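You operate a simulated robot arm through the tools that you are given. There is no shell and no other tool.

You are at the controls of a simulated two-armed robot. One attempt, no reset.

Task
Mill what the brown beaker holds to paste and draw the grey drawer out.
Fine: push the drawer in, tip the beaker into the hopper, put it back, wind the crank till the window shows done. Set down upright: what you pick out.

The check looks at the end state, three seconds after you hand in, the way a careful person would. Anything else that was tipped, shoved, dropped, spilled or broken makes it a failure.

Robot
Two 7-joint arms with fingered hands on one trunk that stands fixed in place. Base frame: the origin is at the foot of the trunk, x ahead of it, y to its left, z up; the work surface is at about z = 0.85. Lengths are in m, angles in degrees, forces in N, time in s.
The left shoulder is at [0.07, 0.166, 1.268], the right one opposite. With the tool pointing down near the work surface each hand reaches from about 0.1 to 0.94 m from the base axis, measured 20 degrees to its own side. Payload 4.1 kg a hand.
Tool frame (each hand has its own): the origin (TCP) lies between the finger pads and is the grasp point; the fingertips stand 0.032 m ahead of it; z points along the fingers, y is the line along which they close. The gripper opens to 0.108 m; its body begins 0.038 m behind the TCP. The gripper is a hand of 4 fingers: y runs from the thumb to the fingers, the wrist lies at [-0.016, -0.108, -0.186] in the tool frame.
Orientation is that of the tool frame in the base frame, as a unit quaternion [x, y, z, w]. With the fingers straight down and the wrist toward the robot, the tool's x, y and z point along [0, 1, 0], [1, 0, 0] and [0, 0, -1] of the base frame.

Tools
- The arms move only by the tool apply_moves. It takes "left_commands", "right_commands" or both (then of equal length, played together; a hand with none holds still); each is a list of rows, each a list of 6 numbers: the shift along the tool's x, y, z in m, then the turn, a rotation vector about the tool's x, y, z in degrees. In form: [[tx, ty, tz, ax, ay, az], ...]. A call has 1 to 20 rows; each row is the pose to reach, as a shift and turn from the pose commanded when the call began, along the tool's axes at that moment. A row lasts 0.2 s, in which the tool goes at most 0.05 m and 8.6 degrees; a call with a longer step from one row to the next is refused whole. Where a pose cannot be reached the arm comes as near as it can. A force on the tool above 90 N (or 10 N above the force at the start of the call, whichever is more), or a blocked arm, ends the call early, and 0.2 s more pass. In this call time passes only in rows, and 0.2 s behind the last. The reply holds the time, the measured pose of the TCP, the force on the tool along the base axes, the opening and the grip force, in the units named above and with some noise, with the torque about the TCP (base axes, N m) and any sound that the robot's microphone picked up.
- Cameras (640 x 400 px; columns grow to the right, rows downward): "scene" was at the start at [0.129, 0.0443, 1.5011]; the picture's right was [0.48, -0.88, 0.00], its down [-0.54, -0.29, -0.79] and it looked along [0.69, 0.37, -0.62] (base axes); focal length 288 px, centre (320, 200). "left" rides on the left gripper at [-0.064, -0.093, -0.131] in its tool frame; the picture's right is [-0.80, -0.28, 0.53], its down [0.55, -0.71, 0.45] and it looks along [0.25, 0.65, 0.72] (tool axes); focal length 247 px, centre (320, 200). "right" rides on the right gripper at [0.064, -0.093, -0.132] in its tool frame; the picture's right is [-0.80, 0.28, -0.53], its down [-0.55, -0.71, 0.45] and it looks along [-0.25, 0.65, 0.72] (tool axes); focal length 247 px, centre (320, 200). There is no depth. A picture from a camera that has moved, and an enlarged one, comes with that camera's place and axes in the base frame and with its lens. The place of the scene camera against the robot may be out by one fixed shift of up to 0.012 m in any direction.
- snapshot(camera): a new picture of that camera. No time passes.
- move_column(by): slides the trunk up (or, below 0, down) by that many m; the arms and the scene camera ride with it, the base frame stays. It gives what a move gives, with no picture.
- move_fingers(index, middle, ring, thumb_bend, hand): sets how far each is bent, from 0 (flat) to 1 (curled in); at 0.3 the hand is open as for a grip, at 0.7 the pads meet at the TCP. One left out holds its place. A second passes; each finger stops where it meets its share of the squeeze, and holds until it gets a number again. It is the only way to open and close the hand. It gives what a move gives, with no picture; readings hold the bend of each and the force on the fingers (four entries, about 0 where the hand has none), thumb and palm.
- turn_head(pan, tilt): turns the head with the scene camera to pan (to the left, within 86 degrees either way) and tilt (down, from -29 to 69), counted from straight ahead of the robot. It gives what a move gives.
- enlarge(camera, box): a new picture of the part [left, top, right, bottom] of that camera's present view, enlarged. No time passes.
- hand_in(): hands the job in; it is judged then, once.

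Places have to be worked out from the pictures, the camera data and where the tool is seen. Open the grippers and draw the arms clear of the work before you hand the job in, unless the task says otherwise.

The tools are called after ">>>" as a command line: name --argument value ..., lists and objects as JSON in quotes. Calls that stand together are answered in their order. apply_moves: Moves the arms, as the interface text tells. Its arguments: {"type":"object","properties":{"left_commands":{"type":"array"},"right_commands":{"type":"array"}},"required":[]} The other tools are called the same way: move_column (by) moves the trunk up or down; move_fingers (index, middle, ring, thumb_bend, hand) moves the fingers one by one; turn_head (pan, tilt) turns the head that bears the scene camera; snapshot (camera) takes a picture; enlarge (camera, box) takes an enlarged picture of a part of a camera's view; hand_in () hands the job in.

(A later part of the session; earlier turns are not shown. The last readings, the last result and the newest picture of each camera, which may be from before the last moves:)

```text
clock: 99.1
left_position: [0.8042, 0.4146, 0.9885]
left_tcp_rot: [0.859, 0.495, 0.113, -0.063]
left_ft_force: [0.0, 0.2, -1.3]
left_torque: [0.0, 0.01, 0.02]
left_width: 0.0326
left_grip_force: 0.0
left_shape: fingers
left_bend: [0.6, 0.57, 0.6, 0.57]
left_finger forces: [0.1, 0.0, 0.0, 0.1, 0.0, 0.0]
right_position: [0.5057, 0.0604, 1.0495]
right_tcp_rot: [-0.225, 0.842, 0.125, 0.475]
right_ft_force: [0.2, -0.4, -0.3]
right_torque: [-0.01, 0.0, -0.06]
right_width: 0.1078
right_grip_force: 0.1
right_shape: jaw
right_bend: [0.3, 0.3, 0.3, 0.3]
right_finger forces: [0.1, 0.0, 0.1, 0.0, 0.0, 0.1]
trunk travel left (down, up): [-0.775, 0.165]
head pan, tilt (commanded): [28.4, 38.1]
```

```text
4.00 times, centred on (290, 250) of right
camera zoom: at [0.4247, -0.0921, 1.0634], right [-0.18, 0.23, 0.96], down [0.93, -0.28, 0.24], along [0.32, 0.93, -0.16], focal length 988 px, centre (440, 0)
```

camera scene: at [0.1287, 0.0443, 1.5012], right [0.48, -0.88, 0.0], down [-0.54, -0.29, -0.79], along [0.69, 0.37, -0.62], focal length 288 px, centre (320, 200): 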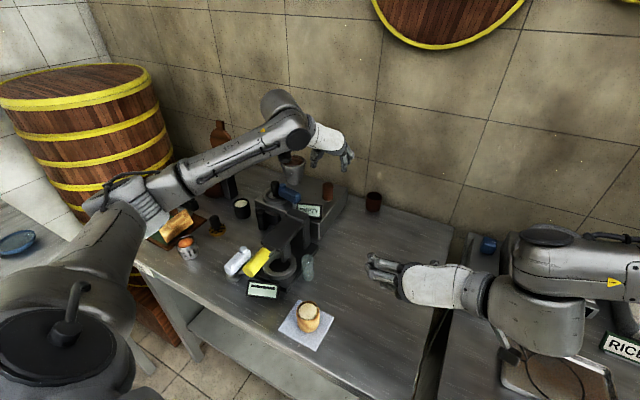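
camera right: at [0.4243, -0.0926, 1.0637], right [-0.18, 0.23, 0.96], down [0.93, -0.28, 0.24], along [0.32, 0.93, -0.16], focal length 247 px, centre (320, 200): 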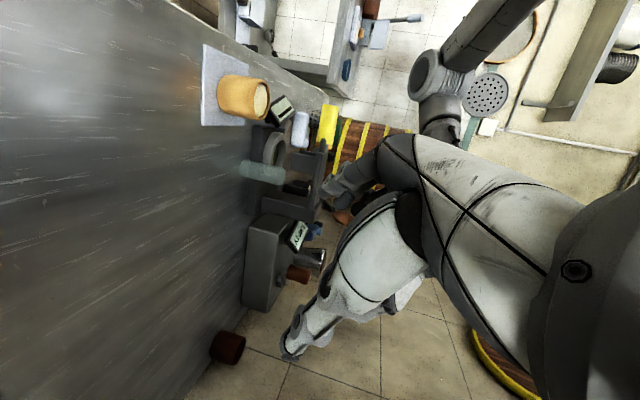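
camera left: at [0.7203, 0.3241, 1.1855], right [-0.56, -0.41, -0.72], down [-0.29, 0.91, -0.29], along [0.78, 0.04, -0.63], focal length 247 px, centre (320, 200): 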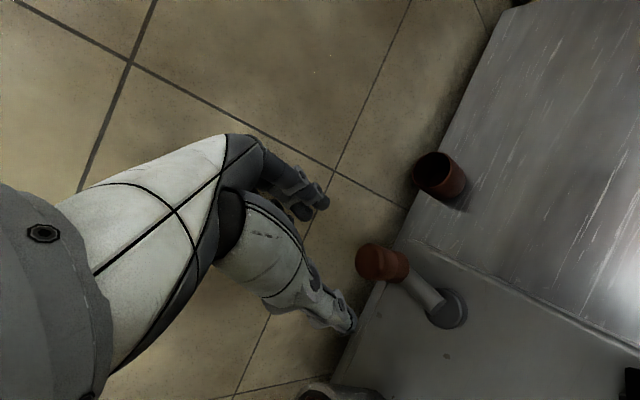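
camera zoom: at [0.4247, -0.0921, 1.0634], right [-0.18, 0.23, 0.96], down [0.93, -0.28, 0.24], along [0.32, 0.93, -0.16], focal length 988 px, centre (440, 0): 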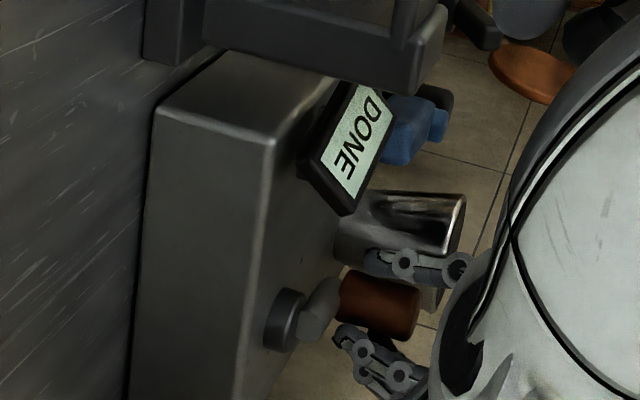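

Released, DONE still shows. I open wider and lift straight up off the handle.

>>> move_fingers --hand "left" --index 0.42 --middle 0.42 --ring 0.42 --thumb_bend 0.42

>>> apply_moves --left_commands '[[0.0052, 0, -0.0193, 0, 0, 0], [0.0129, 0, -0.0483, 0, 0, 0], [0.0233, 0, -0.0869, 0, 0, 0], [0.0336, 0, -0.1256, 0, 0, 0]]'

>>> snapshot --camera "scene"

>>> enlarge --camera "scene" --box '[220, 150, 350, 250]'

>>> snapshot --camera "left"

```text
clock: 100.1
left_position: [0.8051, 0.4147, 0.9892]
left_tcp_rot: [0.859, 0.495, 0.113, -0.063]
left_ft_force: [-0.6, -0.3, 0.7]
left_torque: [0.02, 0.04, 0.0]
left_width: 0.0765
left_grip_force: 0.0
left_shape: fingers
left_bend: [0.42, 0.42, 0.42, 0.42]
left_finger forces: [0.0, 0.1, 0.0, 0.1, 0.0, 0.1]
right_position: [0.505, 0.059, 1.05]
right_tcp_rot: [-0.225, 0.842, 0.126, 0.474]
right_ft_force: [-0.5, -0.4, 0.7]
right_torque: [0.0, 0.01, 0.02]
right_width: 0.1076
right_grip_force: 0.0
right_shape: jaw
right_bend: [0.3, 0.3, 0.3, 0.3]
right_finger forces: [0.0, 0.0, 0.0, 0.0, 0.1, 0.0]
trunk travel left (down, up): [-0.775, 0.165]
head pan, tilt (commanded): [28.4, 38.1]
```

```text
clock: 101.1
left_position: [0.8041, 0.4143, 1.1227]
left_tcp_rot: [0.859, 0.495, 0.114, -0.063]
left_ft_force: [-0.6, -0.5, -0.3]
left_torque: [0.02, 0.01, -0.02]
left_width: 0.0765
left_grip_force: 0.0
left_shape: fingers
left_bend: [0.42, 0.42, 0.42, 0.42]
left_finger forces: [0.0, 0.1, 0.1, 0.0, 0.1, 0.0]
right_position: [0.5038, 0.0592, 1.0504]
right_tcp_rot: [-0.224, 0.842, 0.125, 0.475]
right_ft_force: [0.5, 0.3, -0.2]
right_torque: [-0.02, 0.04, -0.01]
right_width: 0.1077
right_grip_force: 0.0
right_shape: jaw
right_bend: [0.3, 0.3, 0.3, 0.3]
right_finger forces: [0.0, 0.0, 0.0, 0.1, 0.0, 0.0]
trunk travel left (down, up): [-0.775, 0.165]
head pan, tilt (commanded): [28.4, 38.1]
```

```text
taken
camera scene: at [0.1285, 0.0434, 1.5011], right [0.48, -0.88, 0.0], down [-0.54, -0.29, -0.79], along [0.69, 0.38, -0.62], focal length 288 px, centre (320, 200)
```

scene: 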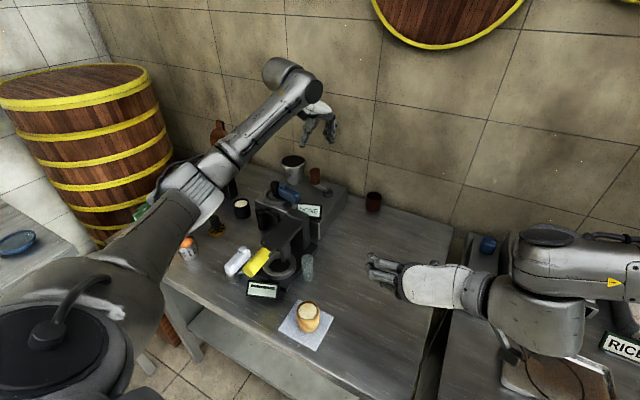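

```text
4.00 times, centred on (285, 200) of scene
camera zoom: at [0.1285, 0.0434, 1.5011], right [0.48, -0.88, 0.0], down [-0.54, -0.29, -0.79], along [0.69, 0.38, -0.62], focal length 1150 px, centre (460, 200)
```

zoom: 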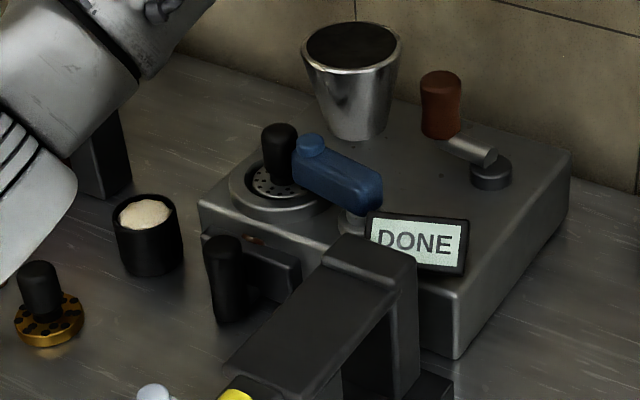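

```text
taken
camera left: at [0.6748, 0.3771, 1.2323], right [-0.56, -0.41, -0.72], down [-0.29, 0.91, -0.29], along [0.78, 0.04, -0.63], focal length 247 px, centre (320, 200)
```

left: 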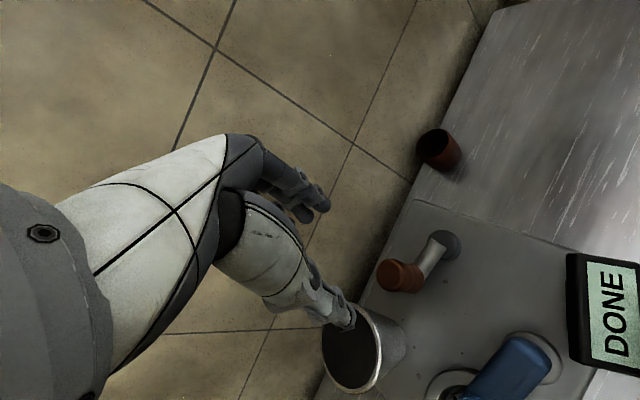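

DONE, hopper empty, crank and beaker fine. Now the drawer: I swing the left hand back in front of it, fingers pointing forward-down, and look closely at post and drawer front.

>>> apply_moves --left_commands '[[-0.005, -0.0335, -0.001, -2.83, 2.0, 6.07], [-0.0101, -0.067, -0.0021, -5.67, 4.0, 12.1], [-0.0151, -0.1005, -0.0031, -8.5, 6.0, 18.2], [-0.0201, -0.134, -0.0042, -11.3, 8.0, 24.3], [-0.0252, -0.1674, -0.0052, -14.2, 10.1, 30.3], [-0.0302, -0.2009, -0.0063, -17.0, 12.1, 36.4], [-0.0352, -0.2344, -0.0073, -19.8, 14.1, 42.5], [-0.0403, -0.2679, -0.0084, -22.7, 16.1, 48.5], [-0.0453, -0.3014, -0.0094, -25.5, 18.1, 54.6]]'

>>> snapshot --camera "left"

>>> enlarge --camera "left" --box '[280, 240, 440, 400]'

>>> enlarge --camera "scene" --box '[220, 170, 310, 250]'

```text
clock: 103.1
left_position: [0.5195, 0.5254, 1.1157]
left_tcp_rot: [0.953, -0.002, 0.303, 0.002]
left_ft_force: [-0.2, 0.0, -0.2]
left_torque: [0.0, 0.0, -0.01]
left_width: 0.0769
left_grip_force: 0.0
left_shape: fingers
left_bend: [0.42, 0.42, 0.42, 0.42]
left_finger forces: [0.1, 0.0, 0.0, 0.0, 0.0, 0.0]
right_position: [0.5033, 0.0603, 1.0508]
right_tcp_rot: [-0.225, 0.841, 0.125, 0.475]
right_ft_force: [-0.1, -0.1, 0.3]
right_torque: [0.04, -0.06, -0.03]
right_width: 0.1078
right_grip_force: 0.1
right_shape: jaw
right_bend: [0.3, 0.3, 0.3, 0.3]
right_finger forces: [0.0, 0.0, 0.1, 0.0, 0.0, 0.0]
trunk travel left (down, up): [-0.775, 0.165]
head pan, tilt (commanded): [28.4, 38.1]
```

```text
taken
camera left: at [0.3912, 0.6182, 1.1848], right [-0.34, 0.28, -0.9], down [0.71, 0.7, -0.05], along [0.62, -0.65, -0.44], focal length 247 px, centre (320, 200)
```

left: 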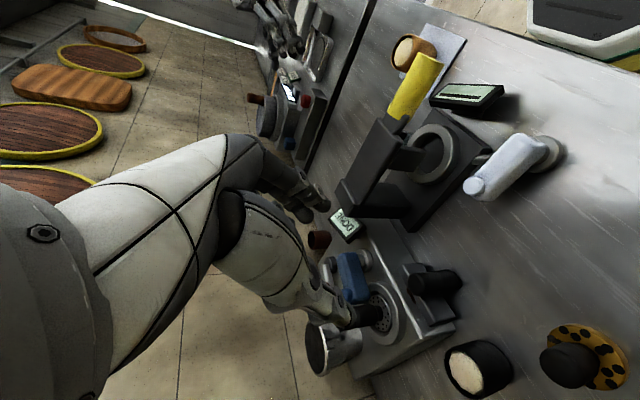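

```text
2.50 times, centred on (360, 320) of left
camera zoom: at [0.3912, 0.6182, 1.1848], right [-0.34, 0.28, -0.9], down [0.71, 0.7, -0.05], along [0.62, -0.65, -0.44], focal length 617 px, centre (220, -100)
```

zoom: 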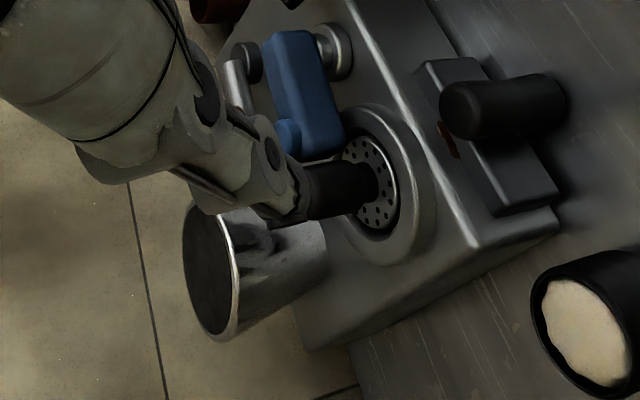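

```text
5.00 times, centred on (265, 210) of scene
camera zoom: at [0.1277, 0.045, 1.5013], right [0.48, -0.88, 0.0], down [-0.54, -0.29, -0.79], along [0.69, 0.37, -0.62], focal length 1438 px, centre (595, 150)
```

zoom: 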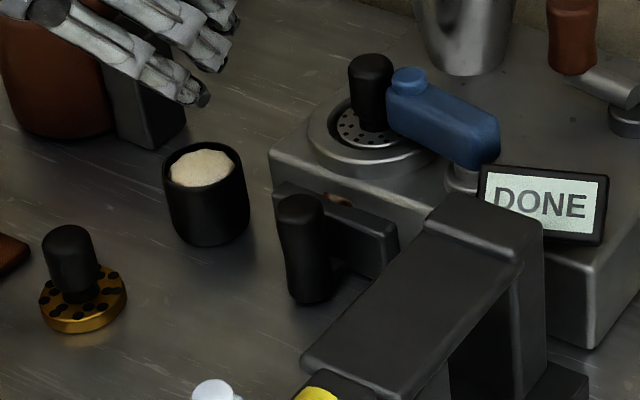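

I can see brown paste behind the drawer front. The post reads (0.62–0.63, 0.522) with its top at about 0.912; I curl the ring finger away, steepen the hand to 75° and come over the post.

>>> move_fingers --hand "left" --index 0.42 --middle 0.42 --ring 1.0 --thumb_bend 0.42

>>> apply_moves --left_commands '[[0.0058, 0.0008, 0.0333, 0, -5, 0], [0.0116, 0.0015, 0.0666, 0, -10, 0], [0.0175, 0.0023, 0.0999, 0, -15, 0], [0.0233, 0.003, 0.1332, 0, -20, 0]]'

>>> snapshot --camera "left"

>>> enlarge --camera "left" --box '[250, 200, 430, 380]'

>>> enlarge --camera "scene" --box '[200, 150, 320, 260]'

```text
clock: 104.1
left_position: [0.5214, 0.5256, 1.1143]
left_tcp_rot: [0.953, 0.0, 0.303, 0.002]
left_ft_force: [1.1, -0.2, -0.9]
left_torque: [-0.02, -0.01, 0.02]
left_width: 0.077
left_grip_force: 0.1
left_shape: fingers
left_bend: [0.42, 0.42, 1.0, 0.42]
left_finger forces: [0.1, 0.0, 0.0, 0.1, 0.0, 0.0]
right_position: [0.5032, 0.0608, 1.0503]
right_tcp_rot: [-0.225, 0.842, 0.124, 0.475]
right_ft_force: [0.3, -0.5, 0.3]
right_torque: [0.01, -0.02, -0.02]
right_width: 0.1077
right_grip_force: 0.0
right_shape: jaw
right_bend: [0.3, 0.3, 0.3, 0.3]
right_finger forces: [0.1, 0.0, 0.1, 0.0, 0.0, 0.0]
trunk travel left (down, up): [-0.775, 0.165]
head pan, tilt (commanded): [28.4, 38.1]
```

```text
clock: 105.1
left_position: [0.6186, 0.5233, 1.0179]
left_tcp_rot: [0.991, -0.001, 0.13, 0.002]
left_ft_force: [-0.2, -0.4, -0.9]
left_torque: [0.04, 0.01, -0.04]
left_width: 0.0766
left_grip_force: 0.0
left_shape: fingers
left_bend: [0.42, 0.42, 1.0, 0.42]
left_finger forces: [0.0, 0.0, 0.0, 0.1, 0.0, 0.0]
right_position: [0.507, 0.0594, 1.0481]
right_tcp_rot: [-0.224, 0.842, 0.125, 0.474]
right_ft_force: [-0.4, 0.3, 0.1]
right_torque: [0.02, 0.02, -0.01]
right_width: 0.1077
right_grip_force: 0.0
right_shape: jaw
right_bend: [0.3, 0.3, 0.3, 0.3]
right_finger forces: [0.0, 0.0, 0.0, 0.1, 0.0, 0.0]
trunk travel left (down, up): [-0.775, 0.165]
head pan, tilt (commanded): [28.4, 38.1]
```

```text
taken
camera left: at [0.5241, 0.6156, 1.1281], right [-0.63, 0.28, -0.72], down [0.65, 0.7, -0.29], along [0.42, -0.65, -0.63], focal length 247 px, centre (320, 200)
```

left: 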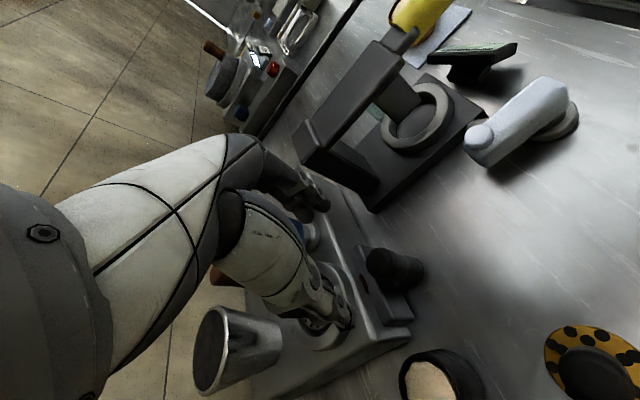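

```text
2.22 times, centred on (340, 290) of left
camera zoom: at [0.5241, 0.6156, 1.1281], right [-0.63, 0.28, -0.72], down [0.65, 0.7, -0.29], along [0.42, -0.65, -0.63], focal length 549 px, centre (276, 0)
```

zoom: 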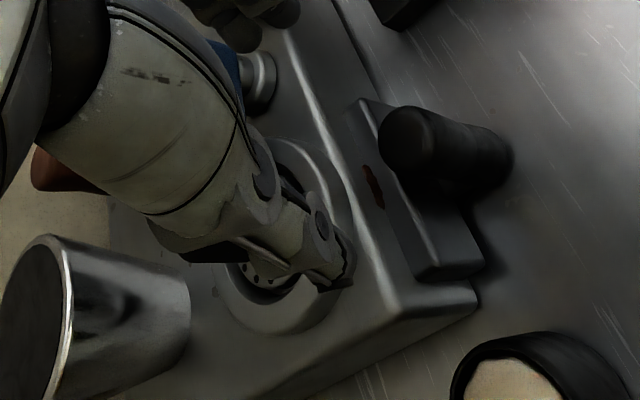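

```text
3.64 times, centred on (260, 205) of scene
camera zoom: at [0.1323, 0.0439, 1.5008], right [0.48, -0.88, 0.0], down [-0.54, -0.29, -0.79], along [0.69, 0.38, -0.62], focal length 1046 px, centre (538, 182)
```

zoom: 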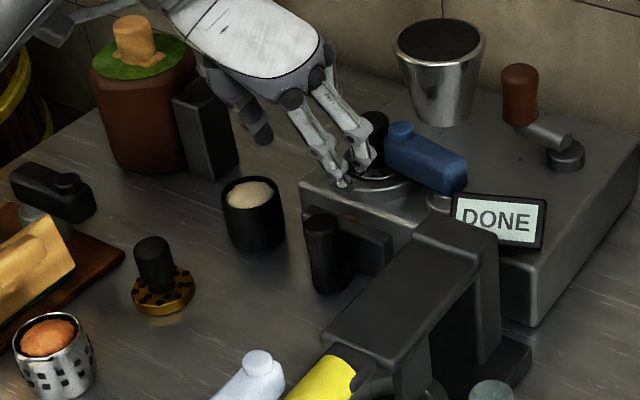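

Post axis at about (0.625, 0.5235), panel front at x ≈ 0.648, so the hand at (0.6186, 0.523) is right. I descend straight over the post.

>>> apply_moves --left_commands '[[-0.0078, 0, 0.029, 0, 0, 0], [-0.0155, 0, 0.058, 0, 0, 0], [-0.0225, 0, 0.084, 0, 0, 0], [-0.0285, 0, 0.1063, 0, 0, 0]]'

>>> enlarge --camera "left" --box '[250, 160, 430, 340]'

>>> enlarge --camera "scene" --box '[200, 150, 320, 260]'

```text
clock: 106.1
left_position: [0.6168, 0.5224, 0.9099]
left_tcp_rot: [0.991, 0.0, 0.131, 0.002]
left_ft_force: [0.3, 0.5, 0.5]
left_torque: [-0.01, 0.01, 0.0]
left_width: 0.0768
left_grip_force: 0.1
left_shape: fingers
left_bend: [0.42, 0.42, 1.0, 0.42]
left_finger forces: [0.0, 0.0, 0.0, 0.0, 0.0, 0.0]
right_position: [0.5052, 0.0597, 1.0494]
right_tcp_rot: [-0.224, 0.842, 0.125, 0.475]
right_ft_force: [-0.4, -0.1, 0.0]
right_torque: [-0.02, 0.01, 0.03]
right_width: 0.1076
right_grip_force: 0.2
right_shape: jaw
right_bend: [0.3, 0.3, 0.3, 0.3]
right_finger forces: [0.0, 0.0, 0.0, 0.0, 0.1, 0.1]
trunk travel left (down, up): [-0.775, 0.165]
head pan, tilt (commanded): [28.4, 38.1]
```

```text
2.22 times, centred on (340, 250) of left
camera zoom: at [0.5205, 0.6146, 1.0196], right [-0.63, 0.28, -0.72], down [0.65, 0.7, -0.29], along [0.43, -0.65, -0.63], focal length 549 px, centre (276, 89)
```

zoom: 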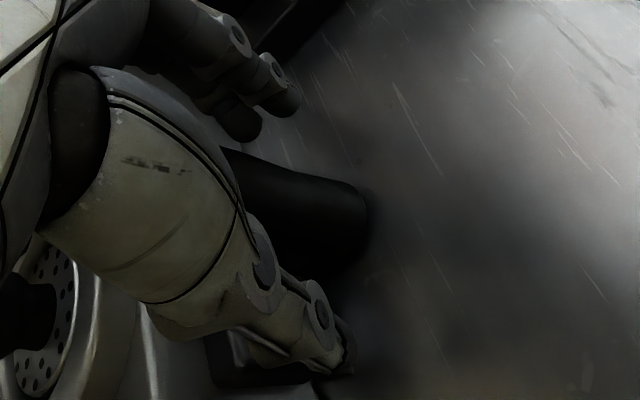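

```text
3.64 times, centred on (260, 205) of scene
camera zoom: at [0.1298, 0.0446, 1.5011], right [0.48, -0.88, 0.0], down [-0.54, -0.29, -0.79], along [0.69, 0.37, -0.62], focal length 1046 px, centre (538, 182)
```

zoom: 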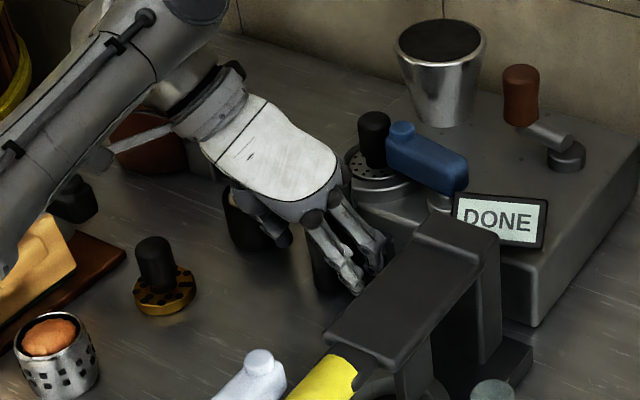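

The post is centred between fingers and thumb, no contact. I close index, middle and thumb on it.

>>> move_fingers --hand "left" --index 0.64 --middle 0.65 --thumb_bend 0.66

>>> enlarge --camera "left" --box '[250, 160, 430, 340]'

>>> enlarge --camera "scene" --box '[200, 150, 320, 260]'

```text
clock: 107.1
left_position: [0.6151, 0.5209, 0.9107]
left_tcp_rot: [0.991, 0.0, 0.132, 0.001]
left_ft_force: [-0.3, -1.9, -0.6]
left_torque: [-0.07, 0.06, -0.02]
left_width: 0.0219
left_grip_force: 3.5
left_shape: fingers
left_bend: [0.63, 0.61, 1.0, 0.63]
left_finger forces: [0.6, 4.1, 0.1, 0.1, 2.6, 0.0]
right_position: [0.5049, 0.0605, 1.0499]
right_tcp_rot: [-0.225, 0.842, 0.125, 0.475]
right_ft_force: [-0.1, -0.6, 0.1]
right_torque: [0.0, -0.05, 0.01]
right_width: 0.1075
right_grip_force: 0.1
right_shape: jaw
right_bend: [0.3, 0.3, 0.3, 0.3]
right_finger forces: [0.0, 0.1, 0.0, 0.0, 0.0, 0.1]
trunk travel left (down, up): [-0.775, 0.165]
head pan, tilt (commanded): [28.4, 38.1]
```

```text
2.22 times, centred on (340, 250) of left
camera zoom: at [0.5201, 0.6139, 1.0203], right [-0.63, 0.28, -0.72], down [0.65, 0.7, -0.29], along [0.43, -0.65, -0.63], focal length 549 px, centre (276, 89)
```

zoom: 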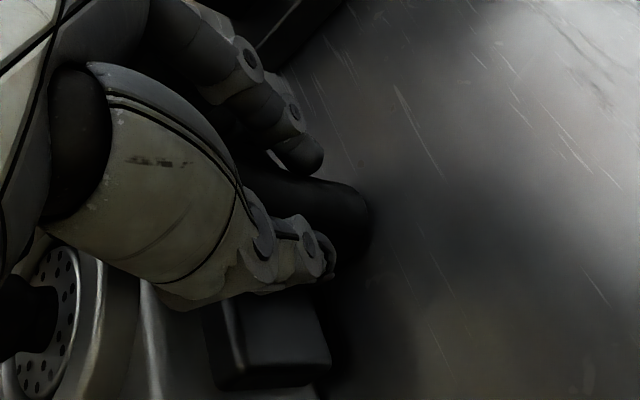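

```text
3.64 times, centred on (260, 205) of scene
camera zoom: at [0.129, 0.0439, 1.5011], right [0.48, -0.88, 0.0], down [-0.54, -0.29, -0.79], along [0.69, 0.37, -0.62], focal length 1046 px, centre (538, 182)
```

zoom: 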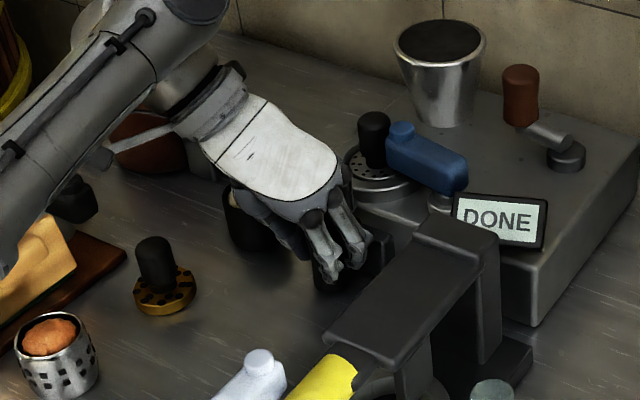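

Light hold on the post. I firm it up and pull 2 cm straight back (−x).

>>> move_fingers --hand "left" --index 0.69 --middle 0.68 --thumb_bend 0.75

>>> apply_moves --left_commands '[[-0.0048, 0, -0.0013, 0, 0, 0], [-0.0097, 0, -0.0026, 0, 0, 0], [-0.0145, 0, -0.0039, 0, 0, 0], [-0.0193, 0, -0.0052, 0, 0, 0]]'

>>> enlarge --camera "left" --box '[250, 160, 430, 340]'

>>> enlarge --camera "scene" --box '[200, 150, 320, 260]'

```text
clock: 108.1
left_position: [0.6161, 0.5227, 0.9106]
left_tcp_rot: [0.991, 0.0, 0.132, 0.001]
left_ft_force: [-0.4, 0.0, 0.1]
left_torque: [-0.05, 0.02, -0.05]
left_width: 0.0189
left_grip_force: 11.0
left_shape: fingers
left_bend: [0.64, 0.62, 1.0, 0.65]
left_finger forces: [3.5, 7.4, 0.0, 0.1, 10.9, 0.1]
right_position: [0.5038, 0.0601, 1.0506]
right_tcp_rot: [-0.224, 0.842, 0.125, 0.474]
right_ft_force: [0.1, 0.0, 0.5]
right_torque: [0.02, -0.04, 0.0]
right_width: 0.1075
right_grip_force: 0.0
right_shape: jaw
right_bend: [0.3, 0.3, 0.3, 0.3]
right_finger forces: [0.1, 0.0, 0.1, 0.1, 0.0, 0.0]
trunk travel left (down, up): [-0.775, 0.165]
head pan, tilt (commanded): [28.4, 38.1]
```

```text
clock: 109.1
left_position: [0.5969, 0.5216, 0.9106]
left_tcp_rot: [0.991, -0.001, 0.132, 0.002]
left_ft_force: [1.7, 2.2, 2.0]
left_torque: [0.0, -0.07, 0.01]
left_width: 0.0185
left_grip_force: 10.1
left_shape: fingers
left_bend: [0.65, 0.62, 1.0, 0.65]
left_finger forces: [3.1, 7.3, 0.1, 0.0, 11.0, 0.0]
right_position: [0.504, 0.0595, 1.0494]
right_tcp_rot: [-0.224, 0.842, 0.124, 0.475]
right_ft_force: [-0.4, 0.0, -0.3]
right_torque: [0.01, 0.01, 0.01]
right_width: 0.1078
right_grip_force: 0.1
right_shape: jaw
right_bend: [0.3, 0.3, 0.3, 0.3]
right_finger forces: [0.0, 0.0, 0.1, 0.1, 0.0, 0.0]
trunk travel left (down, up): [-0.775, 0.165]
head pan, tilt (commanded): [28.4, 38.1]
```

```text
2.22 times, centred on (340, 250) of left
camera zoom: at [0.4998, 0.614, 1.0198], right [-0.63, 0.28, -0.72], down [0.65, 0.7, -0.29], along [0.43, -0.65, -0.63], focal length 549 px, centre (276, 89)
```

zoom: 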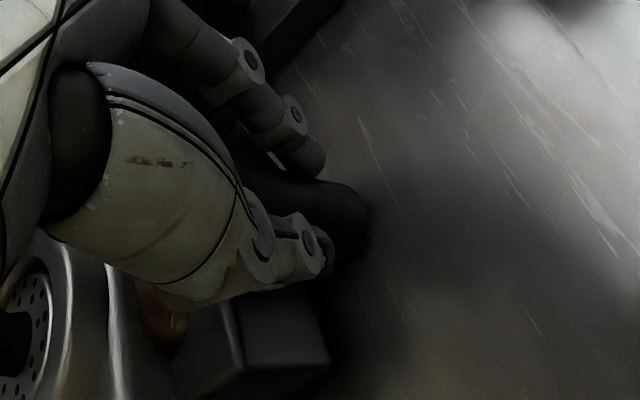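

```text
3.64 times, centred on (260, 205) of scene
camera zoom: at [0.1288, 0.0444, 1.5011], right [0.48, -0.88, 0.0], down [-0.54, -0.29, -0.79], along [0.69, 0.37, -0.62], focal length 1046 px, centre (538, 182)
```

zoom: 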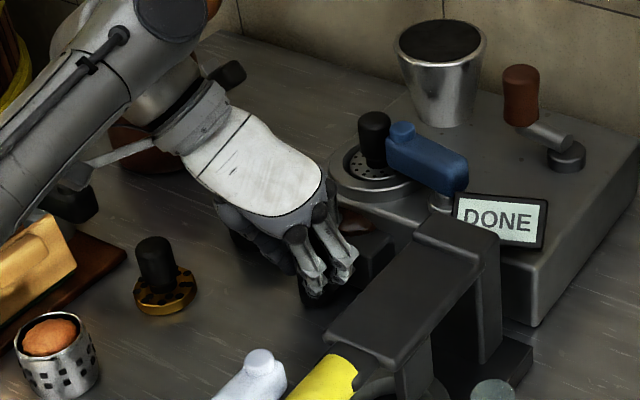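

The drawer slides out at about 2 N with paste visible in it. I continue pulling 2.5 cm.

>>> apply_moves --left_commands '[[-0.0048, 0, -0.0013, 0, 0, 0], [-0.0097, 0, -0.0026, 0, 0, 0], [-0.0145, 0, -0.0039, 0, 0, 0], [-0.0193, 0, -0.0052, 0, 0, 0], [-0.0242, 0, -0.0065, 0, 0, 0]]'

>>> enlarge --camera "scene" --box '[200, 150, 320, 260]'

>>> snapshot --camera "left"

```text
clock: 110.3
left_position: [0.5707, 0.5218, 0.9101]
left_tcp_rot: [0.991, -0.001, 0.133, 0.001]
left_ft_force: [1.5, 1.2, 4.1]
left_torque: [-0.01, -0.12, 0.0]
left_width: 0.0187
left_grip_force: 11.3
left_shape: fingers
left_bend: [0.65, 0.62, 1.0, 0.65]
left_finger forces: [3.2, 7.5, 0.0, 0.1, 11.2, 0.1]
right_position: [0.5038, 0.06, 1.0503]
right_tcp_rot: [-0.224, 0.842, 0.126, 0.474]
right_ft_force: [0.9, -0.3, 1.5]
right_torque: [-0.04, 0.02, -0.01]
right_width: 0.1079
right_grip_force: 0.1
right_shape: jaw
right_bend: [0.3, 0.3, 0.3, 0.3]
right_finger forces: [0.0, 0.1, 0.0, 0.1, 0.0, 0.1]
trunk travel left (down, up): [-0.775, 0.165]
head pan, tilt (commanded): [28.4, 38.1]
```

```text
3.64 times, centred on (260, 205) of scene
camera zoom: at [0.1285, 0.044, 1.5012], right [0.48, -0.88, 0.0], down [-0.54, -0.29, -0.79], along [0.69, 0.37, -0.62], focal length 1046 px, centre (538, 182)
```

zoom: 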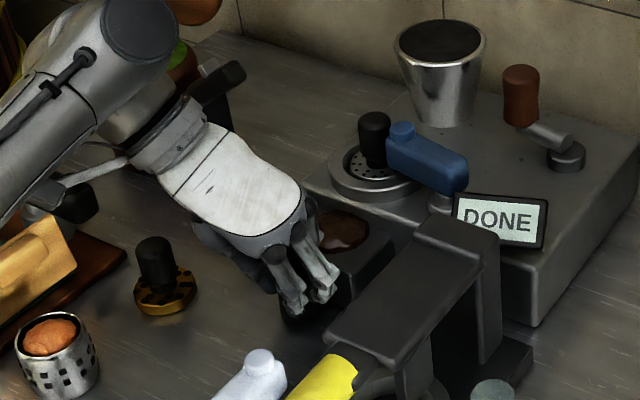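

```text
taken
camera left: at [0.4745, 0.614, 1.0197], right [-0.63, 0.28, -0.72], down [0.65, 0.7, -0.29], along [0.43, -0.65, -0.63], focal length 247 px, centre (320, 200)
```

left: 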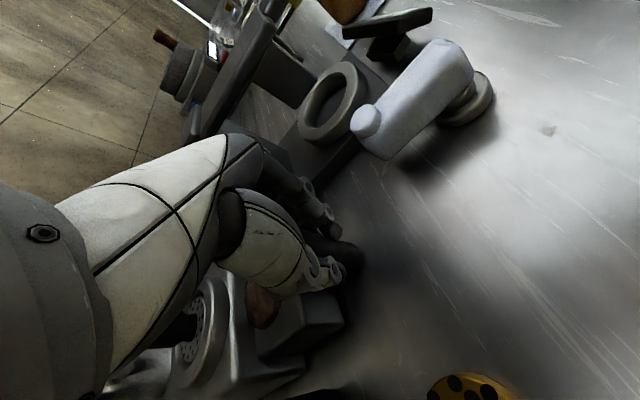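

Paste lies in the open drawer. I pull on in short steps, feeling for the outer stop.

>>> apply_moves --left_commands '[[-0.0039, 0, -0.001, 0, 0, 0], [-0.0077, 0, -0.0021, 0, 0, 0]]'

>>> enlarge --camera "scene" --box '[220, 160, 320, 250]'

```text
clock: 110.9
left_position: [0.5622, 0.521, 0.9101]
left_tcp_rot: [0.991, 0.001, 0.131, 0.002]
left_ft_force: [1.9, 2.7, 4.7]
left_torque: [0.0, -0.13, 0.07]
left_width: 0.0185
left_grip_force: 10.8
left_shape: fingers
left_bend: [0.65, 0.62, 1.0, 0.65]
left_finger forces: [3.1, 7.2, 0.0, 0.1, 12.2, 0.0]
right_position: [0.5043, 0.0612, 1.0499]
right_tcp_rot: [-0.225, 0.841, 0.126, 0.475]
right_ft_force: [-1.0, 0.3, 0.5]
right_torque: [0.0, 0.01, 0.01]
right_width: 0.1078
right_grip_force: 0.0
right_shape: jaw
right_bend: [0.3, 0.3, 0.3, 0.3]
right_finger forces: [0.1, 0.0, 0.0, 0.0, 0.1, 0.0]
trunk travel left (down, up): [-0.775, 0.165]
head pan, tilt (commanded): [28.4, 38.1]
```

```text
4.44 times, centred on (270, 205) of scene
camera zoom: at [0.1284, 0.0441, 1.5012], right [0.48, -0.88, 0.0], down [-0.54, -0.29, -0.79], along [0.69, 0.37, -0.62], focal length 1278 px, centre (542, 178)
```

zoom: 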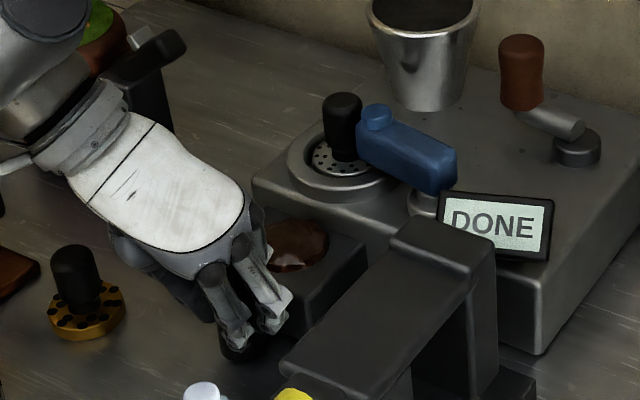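

No stop yet at about 5.4 cm travel. I go on in 4 mm steps and read the force each time.

>>> apply_moves --left_commands '[[-0.0039, 0, -0.001, 0, 0, 0]]'

>>> apply_moves --left_commands '[[-0.0039, 0, -0.001, 0, 0, 0]]'

>>> enlarge --camera "scene" --box '[220, 160, 320, 250]'

>>> snapshot --camera "left"

```text
clock: 111.3
left_position: [0.5597, 0.5202, 0.9105]
left_tcp_rot: [0.991, -0.001, 0.132, 0.002]
left_ft_force: [1.9, 3.7, 4.7]
left_torque: [0.06, -0.09, 0.06]
left_width: 0.0188
left_grip_force: 10.6
left_shape: fingers
left_bend: [0.65, 0.62, 1.0, 0.65]
left_finger forces: [2.6, 6.7, 0.0, 0.1, 12.4, 0.0]
right_position: [0.5032, 0.0605, 1.0507]
right_tcp_rot: [-0.225, 0.842, 0.125, 0.475]
right_ft_force: [0.2, 0.6, -1.3]
right_torque: [-0.01, -0.03, -0.03]
right_width: 0.1076
right_grip_force: 0.1
right_shape: jaw
right_bend: [0.3, 0.3, 0.3, 0.3]
right_finger forces: [0.0, 0.0, 0.0, 0.0, 0.1, 0.1]
trunk travel left (down, up): [-0.775, 0.165]
head pan, tilt (commanded): [28.4, 38.1]
```

```text
clock: 111.7
left_position: [0.5532, 0.5212, 0.9103]
left_tcp_rot: [0.991, 0.0, 0.131, 0.002]
left_ft_force: [2.5, 4.7, 3.0]
left_torque: [0.04, -0.08, 0.04]
left_width: 0.0184
left_grip_force: 11.6
left_shape: fingers
left_bend: [0.65, 0.62, 1.0, 0.65]
left_finger forces: [2.6, 6.6, 0.0, 0.0, 12.4, 0.0]
right_position: [0.5045, 0.0606, 1.0496]
right_tcp_rot: [-0.225, 0.842, 0.125, 0.475]
right_ft_force: [-0.6, -0.1, 0.1]
right_torque: [0.0, 0.0, 0.0]
right_width: 0.1073
right_grip_force: 0.0
right_shape: jaw
right_bend: [0.3, 0.3, 0.3, 0.3]
right_finger forces: [0.0, 0.0, 0.0, 0.0, 0.0, 0.1]
trunk travel left (down, up): [-0.775, 0.165]
head pan, tilt (commanded): [28.4, 38.1]
```

```text
4.44 times, centred on (270, 205) of scene
camera zoom: at [0.1285, 0.0446, 1.5012], right [0.48, -0.88, 0.0], down [-0.54, -0.29, -0.79], along [0.69, 0.37, -0.62], focal length 1278 px, centre (542, 178)
```

zoom: 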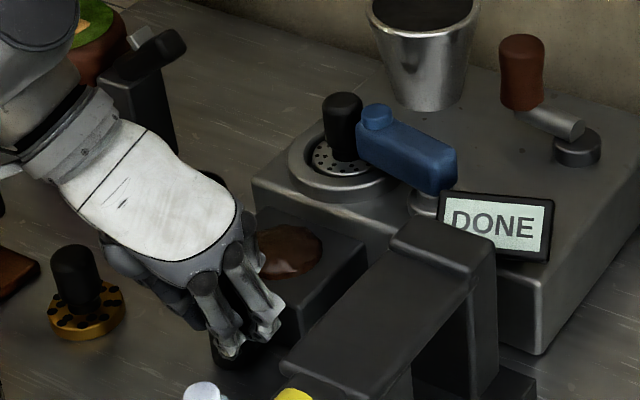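

```text
taken
camera left: at [0.4577, 0.6132, 1.0196], right [-0.63, 0.28, -0.72], down [0.65, 0.7, -0.29], along [0.43, -0.65, -0.63], focal length 247 px, centre (320, 200)
```

left: 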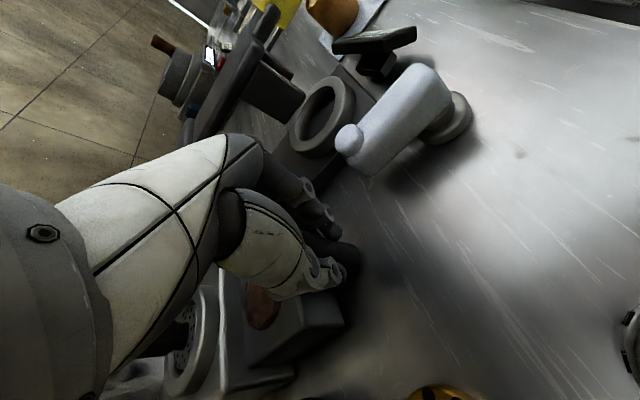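

At 6.3 cm there is still no stop, only a growing sideways force because the drawer runs slightly to the left. I correct 3 mm to the left and keep pulling gently along its true direction.

>>> apply_moves --left_commands '[[-0.0039, -0.0025, -0.001, 0, 0, 0], [-0.0077, -0.0035, -0.0021, 0, 0, 0]]'

>>> enlarge --camera "scene" --box '[220, 160, 320, 250]'

>>> enlarge --camera "left" --box '[180, 200, 400, 380]'

```text
clock: 112.3
left_position: [0.5478, 0.5223, 0.9099]
left_tcp_rot: [0.991, 0.0, 0.132, 0.002]
left_ft_force: [13.0, -2.7, 3.1]
left_torque: [-0.16, -0.36, 0.08]
left_width: 0.0152
left_grip_force: 10.4
left_shape: fingers
left_bend: [0.65, 0.61, 1.0, 0.67]
left_finger forces: [2.1, 11.4, 0.0, 0.0, 7.2, 0.1]
right_position: [0.5055, 0.0581, 1.05]
right_tcp_rot: [-0.224, 0.842, 0.125, 0.474]
right_ft_force: [0.1, 0.1, -0.3]
right_torque: [-0.03, 0.01, 0.04]
right_width: 0.1076
right_grip_force: 0.0
right_shape: jaw
right_bend: [0.3, 0.3, 0.3, 0.3]
right_finger forces: [0.1, 0.0, 0.0, 0.0, 0.1, 0.0]
trunk travel left (down, up): [-0.775, 0.165]
head pan, tilt (commanded): [28.4, 38.1]
```

```text
4.44 times, centred on (270, 205) of scene
camera zoom: at [0.1314, 0.0433, 1.501], right [0.48, -0.88, 0.0], down [-0.54, -0.29, -0.79], along [0.69, 0.37, -0.62], focal length 1278 px, centre (542, 178)
```

zoom: 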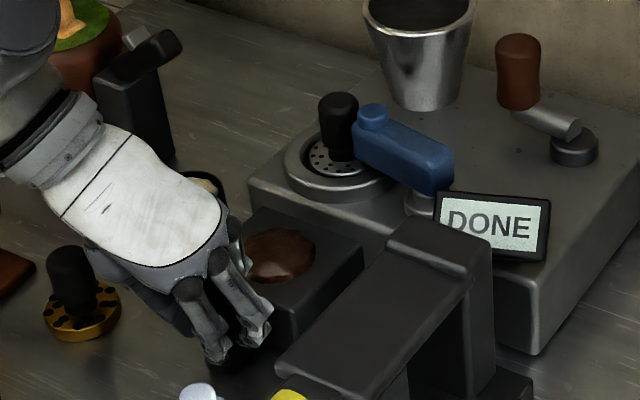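

```text
2.22 times, centred on (290, 290) of left
camera zoom: at [0.4513, 0.616, 1.0196], right [-0.63, 0.28, -0.72], down [0.65, 0.7, -0.29], along [0.43, -0.65, -0.63], focal length 549 px, centre (387, 0)
```

zoom: 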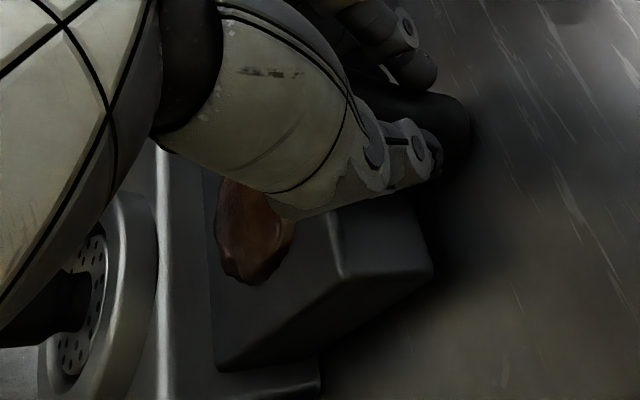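

The pull rose sharply to 13 N: the drawer is out at its stop. I ease 4 mm forward and open the fingers.

>>> apply_moves --left_commands '[[0.0034, 0.0006, 0.0009, 0, 0, 0]]'

>>> move_fingers --hand "left" --index 0.55 --middle 0.55 --thumb_bend 0.55

>>> move_fingers --hand "left" --index 0.42 --middle 0.42 --thumb_bend 0.42

>>> enlarge --camera "left" --box '[200, 160, 420, 340]'

>>> enlarge --camera "scene" --box '[200, 160, 320, 260]'

```text
clock: 112.7
left_position: [0.5488, 0.5239, 0.9099]
left_tcp_rot: [0.991, -0.002, 0.132, 0.002]
left_ft_force: [4.7, -2.9, 4.3]
left_torque: [-0.14, -0.21, 0.0]
left_width: 0.0147
left_grip_force: 12.1
left_shape: fingers
left_bend: [0.65, 0.61, 1.0, 0.67]
left_finger forces: [4.4, 10.7, 0.0, 0.1, 9.2, 0.0]
right_position: [0.5037, 0.0589, 1.0501]
right_tcp_rot: [-0.225, 0.841, 0.125, 0.475]
right_ft_force: [-0.2, 0.7, -0.1]
right_torque: [0.03, 0.03, 0.02]
right_width: 0.1077
right_grip_force: 0.0
right_shape: jaw
right_bend: [0.3, 0.3, 0.3, 0.3]
right_finger forces: [0.0, 0.0, 0.0, 0.1, 0.0, 0.1]
trunk travel left (down, up): [-0.775, 0.165]
head pan, tilt (commanded): [28.4, 38.1]
```

```text
clock: 113.7
left_position: [0.5496, 0.5243, 0.9108]
left_tcp_rot: [0.991, -0.001, 0.132, 0.001]
left_ft_force: [0.0, 0.3, -0.3]
left_torque: [-0.06, -0.01, -0.02]
left_width: 0.0414
left_grip_force: 0.1
left_shape: fingers
left_bend: [0.55, 0.55, 1.0, 0.55]
left_finger forces: [0.0, 0.1, 0.1, 0.1, 0.0, 0.0]
right_position: [0.5038, 0.0596, 1.0494]
right_tcp_rot: [-0.225, 0.842, 0.125, 0.474]
right_ft_force: [-0.5, -0.4, -0.2]
right_torque: [0.03, 0.01, 0.01]
right_width: 0.1078
right_grip_force: 0.1
right_shape: jaw
right_bend: [0.3, 0.3, 0.3, 0.3]
right_finger forces: [0.1, 0.0, 0.0, 0.0, 0.0, 0.0]
trunk travel left (down, up): [-0.775, 0.165]
head pan, tilt (commanded): [28.4, 38.1]
```

```text
clock: 114.7
left_position: [0.5483, 0.5239, 0.9102]
left_tcp_rot: [0.991, -0.001, 0.132, 0.002]
left_ft_force: [-1.2, -0.3, -0.4]
left_torque: [0.02, -0.03, -0.04]
left_width: 0.0766
left_grip_force: 0.0
left_shape: fingers
left_bend: [0.42, 0.42, 1.0, 0.42]
left_finger forces: [0.0, 0.1, 0.0, 0.1, 0.1, 0.0]
right_position: [0.5043, 0.0593, 1.0486]
right_tcp_rot: [-0.224, 0.842, 0.126, 0.475]
right_ft_force: [-0.5, 0.3, 0.6]
right_torque: [0.02, 0.02, 0.03]
right_width: 0.1075
right_grip_force: 0.1
right_shape: jaw
right_bend: [0.3, 0.3, 0.3, 0.3]
right_finger forces: [0.0, 0.0, 0.0, 0.1, 0.1, 0.0]
trunk travel left (down, up): [-0.775, 0.165]
head pan, tilt (commanded): [28.4, 38.1]
```

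```text
2.22 times, centred on (310, 250) of left
camera zoom: at [0.4531, 0.6166, 1.0193], right [-0.63, 0.28, -0.72], down [0.65, 0.7, -0.29], along [0.43, -0.65, -0.63], focal length 549 px, centre (342, 89)
```

zoom: 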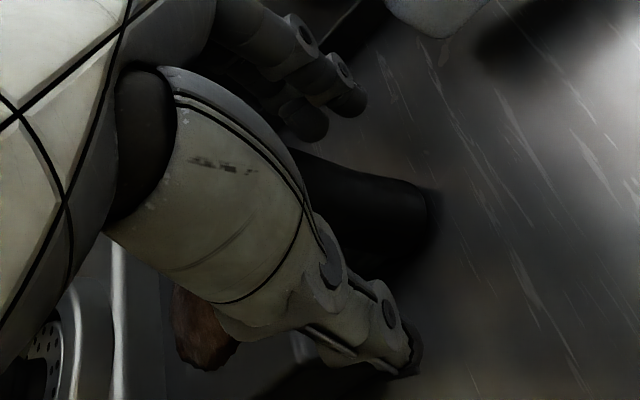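

```text
4.00 times, centred on (260, 210) of scene
camera zoom: at [0.129, 0.0443, 1.5011], right [0.48, -0.88, 0.0], down [-0.54, -0.29, -0.79], along [0.69, 0.37, -0.62], focal length 1150 px, centre (560, 160)
```

zoom: 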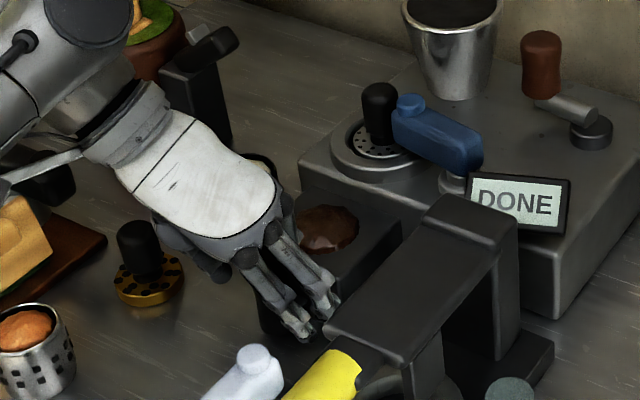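

Released. I lift the hand straight up and away from the drawer.

>>> apply_moves --left_commands '[[0.0039, 0, -0.0145, 0, 0, 0], [0.0091, 0, -0.0338, 0, 0, 0], [0.0168, 0, -0.0628, 0, 0, 0], [0.0259, 0, -0.0966, 0, 0, 0], [0.0363, 0, -0.1352, 0, 0, 0], [0.0466, 0, -0.1739, 0, 0, 0]]'

>>> snapshot --camera "scene"

>>> enlarge --camera "scene" --box '[200, 150, 340, 260]'

>>> snapshot --camera "left"

```text
clock: 116.1
left_position: [0.5492, 0.5229, 1.0899]
left_tcp_rot: [0.991, -0.001, 0.131, 0.002]
left_ft_force: [-0.1, -0.4, 1.3]
left_torque: [0.05, 0.0, -0.01]
left_width: 0.0766
left_grip_force: 0.1
left_shape: fingers
left_bend: [0.42, 0.42, 1.0, 0.42]
left_finger forces: [0.0, 0.0, 0.0, 0.0, 0.0, 0.0]
right_position: [0.5043, 0.0582, 1.0495]
right_tcp_rot: [-0.224, 0.842, 0.125, 0.475]
right_ft_force: [0.0, -0.5, -0.4]
right_torque: [0.03, -0.01, -0.01]
right_width: 0.1077
right_grip_force: 0.0
right_shape: jaw
right_bend: [0.3, 0.3, 0.3, 0.3]
right_finger forces: [0.0, 0.1, 0.0, 0.0, 0.0, 0.0]
trunk travel left (down, up): [-0.775, 0.165]
head pan, tilt (commanded): [28.4, 38.1]
```

```text
taken
camera scene: at [0.1287, 0.0434, 1.5011], right [0.48, -0.88, 0.0], down [-0.54, -0.29, -0.79], along [0.69, 0.38, -0.62], focal length 288 px, centre (320, 200)
```

scene: 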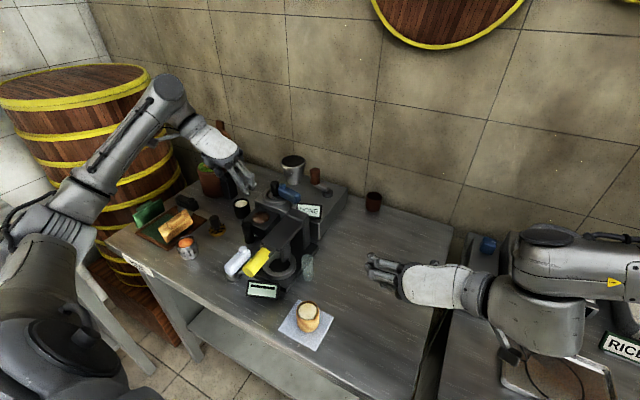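

```text
3.64 times, centred on (270, 205) of scene
camera zoom: at [0.1287, 0.0434, 1.5011], right [0.48, -0.88, 0.0], down [-0.54, -0.29, -0.79], along [0.69, 0.38, -0.62], focal length 1046 px, centre (502, 182)
```

zoom: 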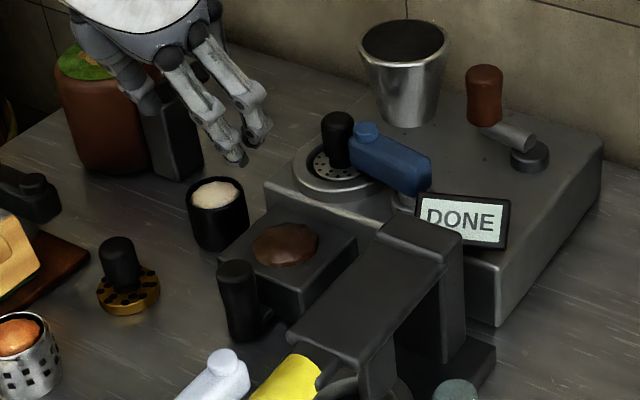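

```text
taken
camera left: at [0.4534, 0.6148, 1.2002], right [-0.63, 0.28, -0.72], down [0.65, 0.7, -0.29], along [0.43, -0.65, -0.63], focal length 247 px, centre (320, 200)
```

left: 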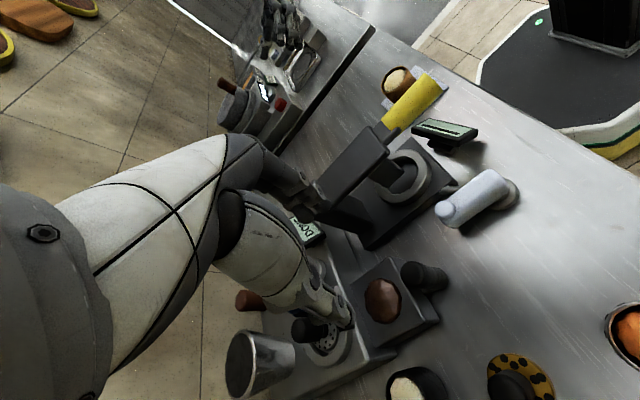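

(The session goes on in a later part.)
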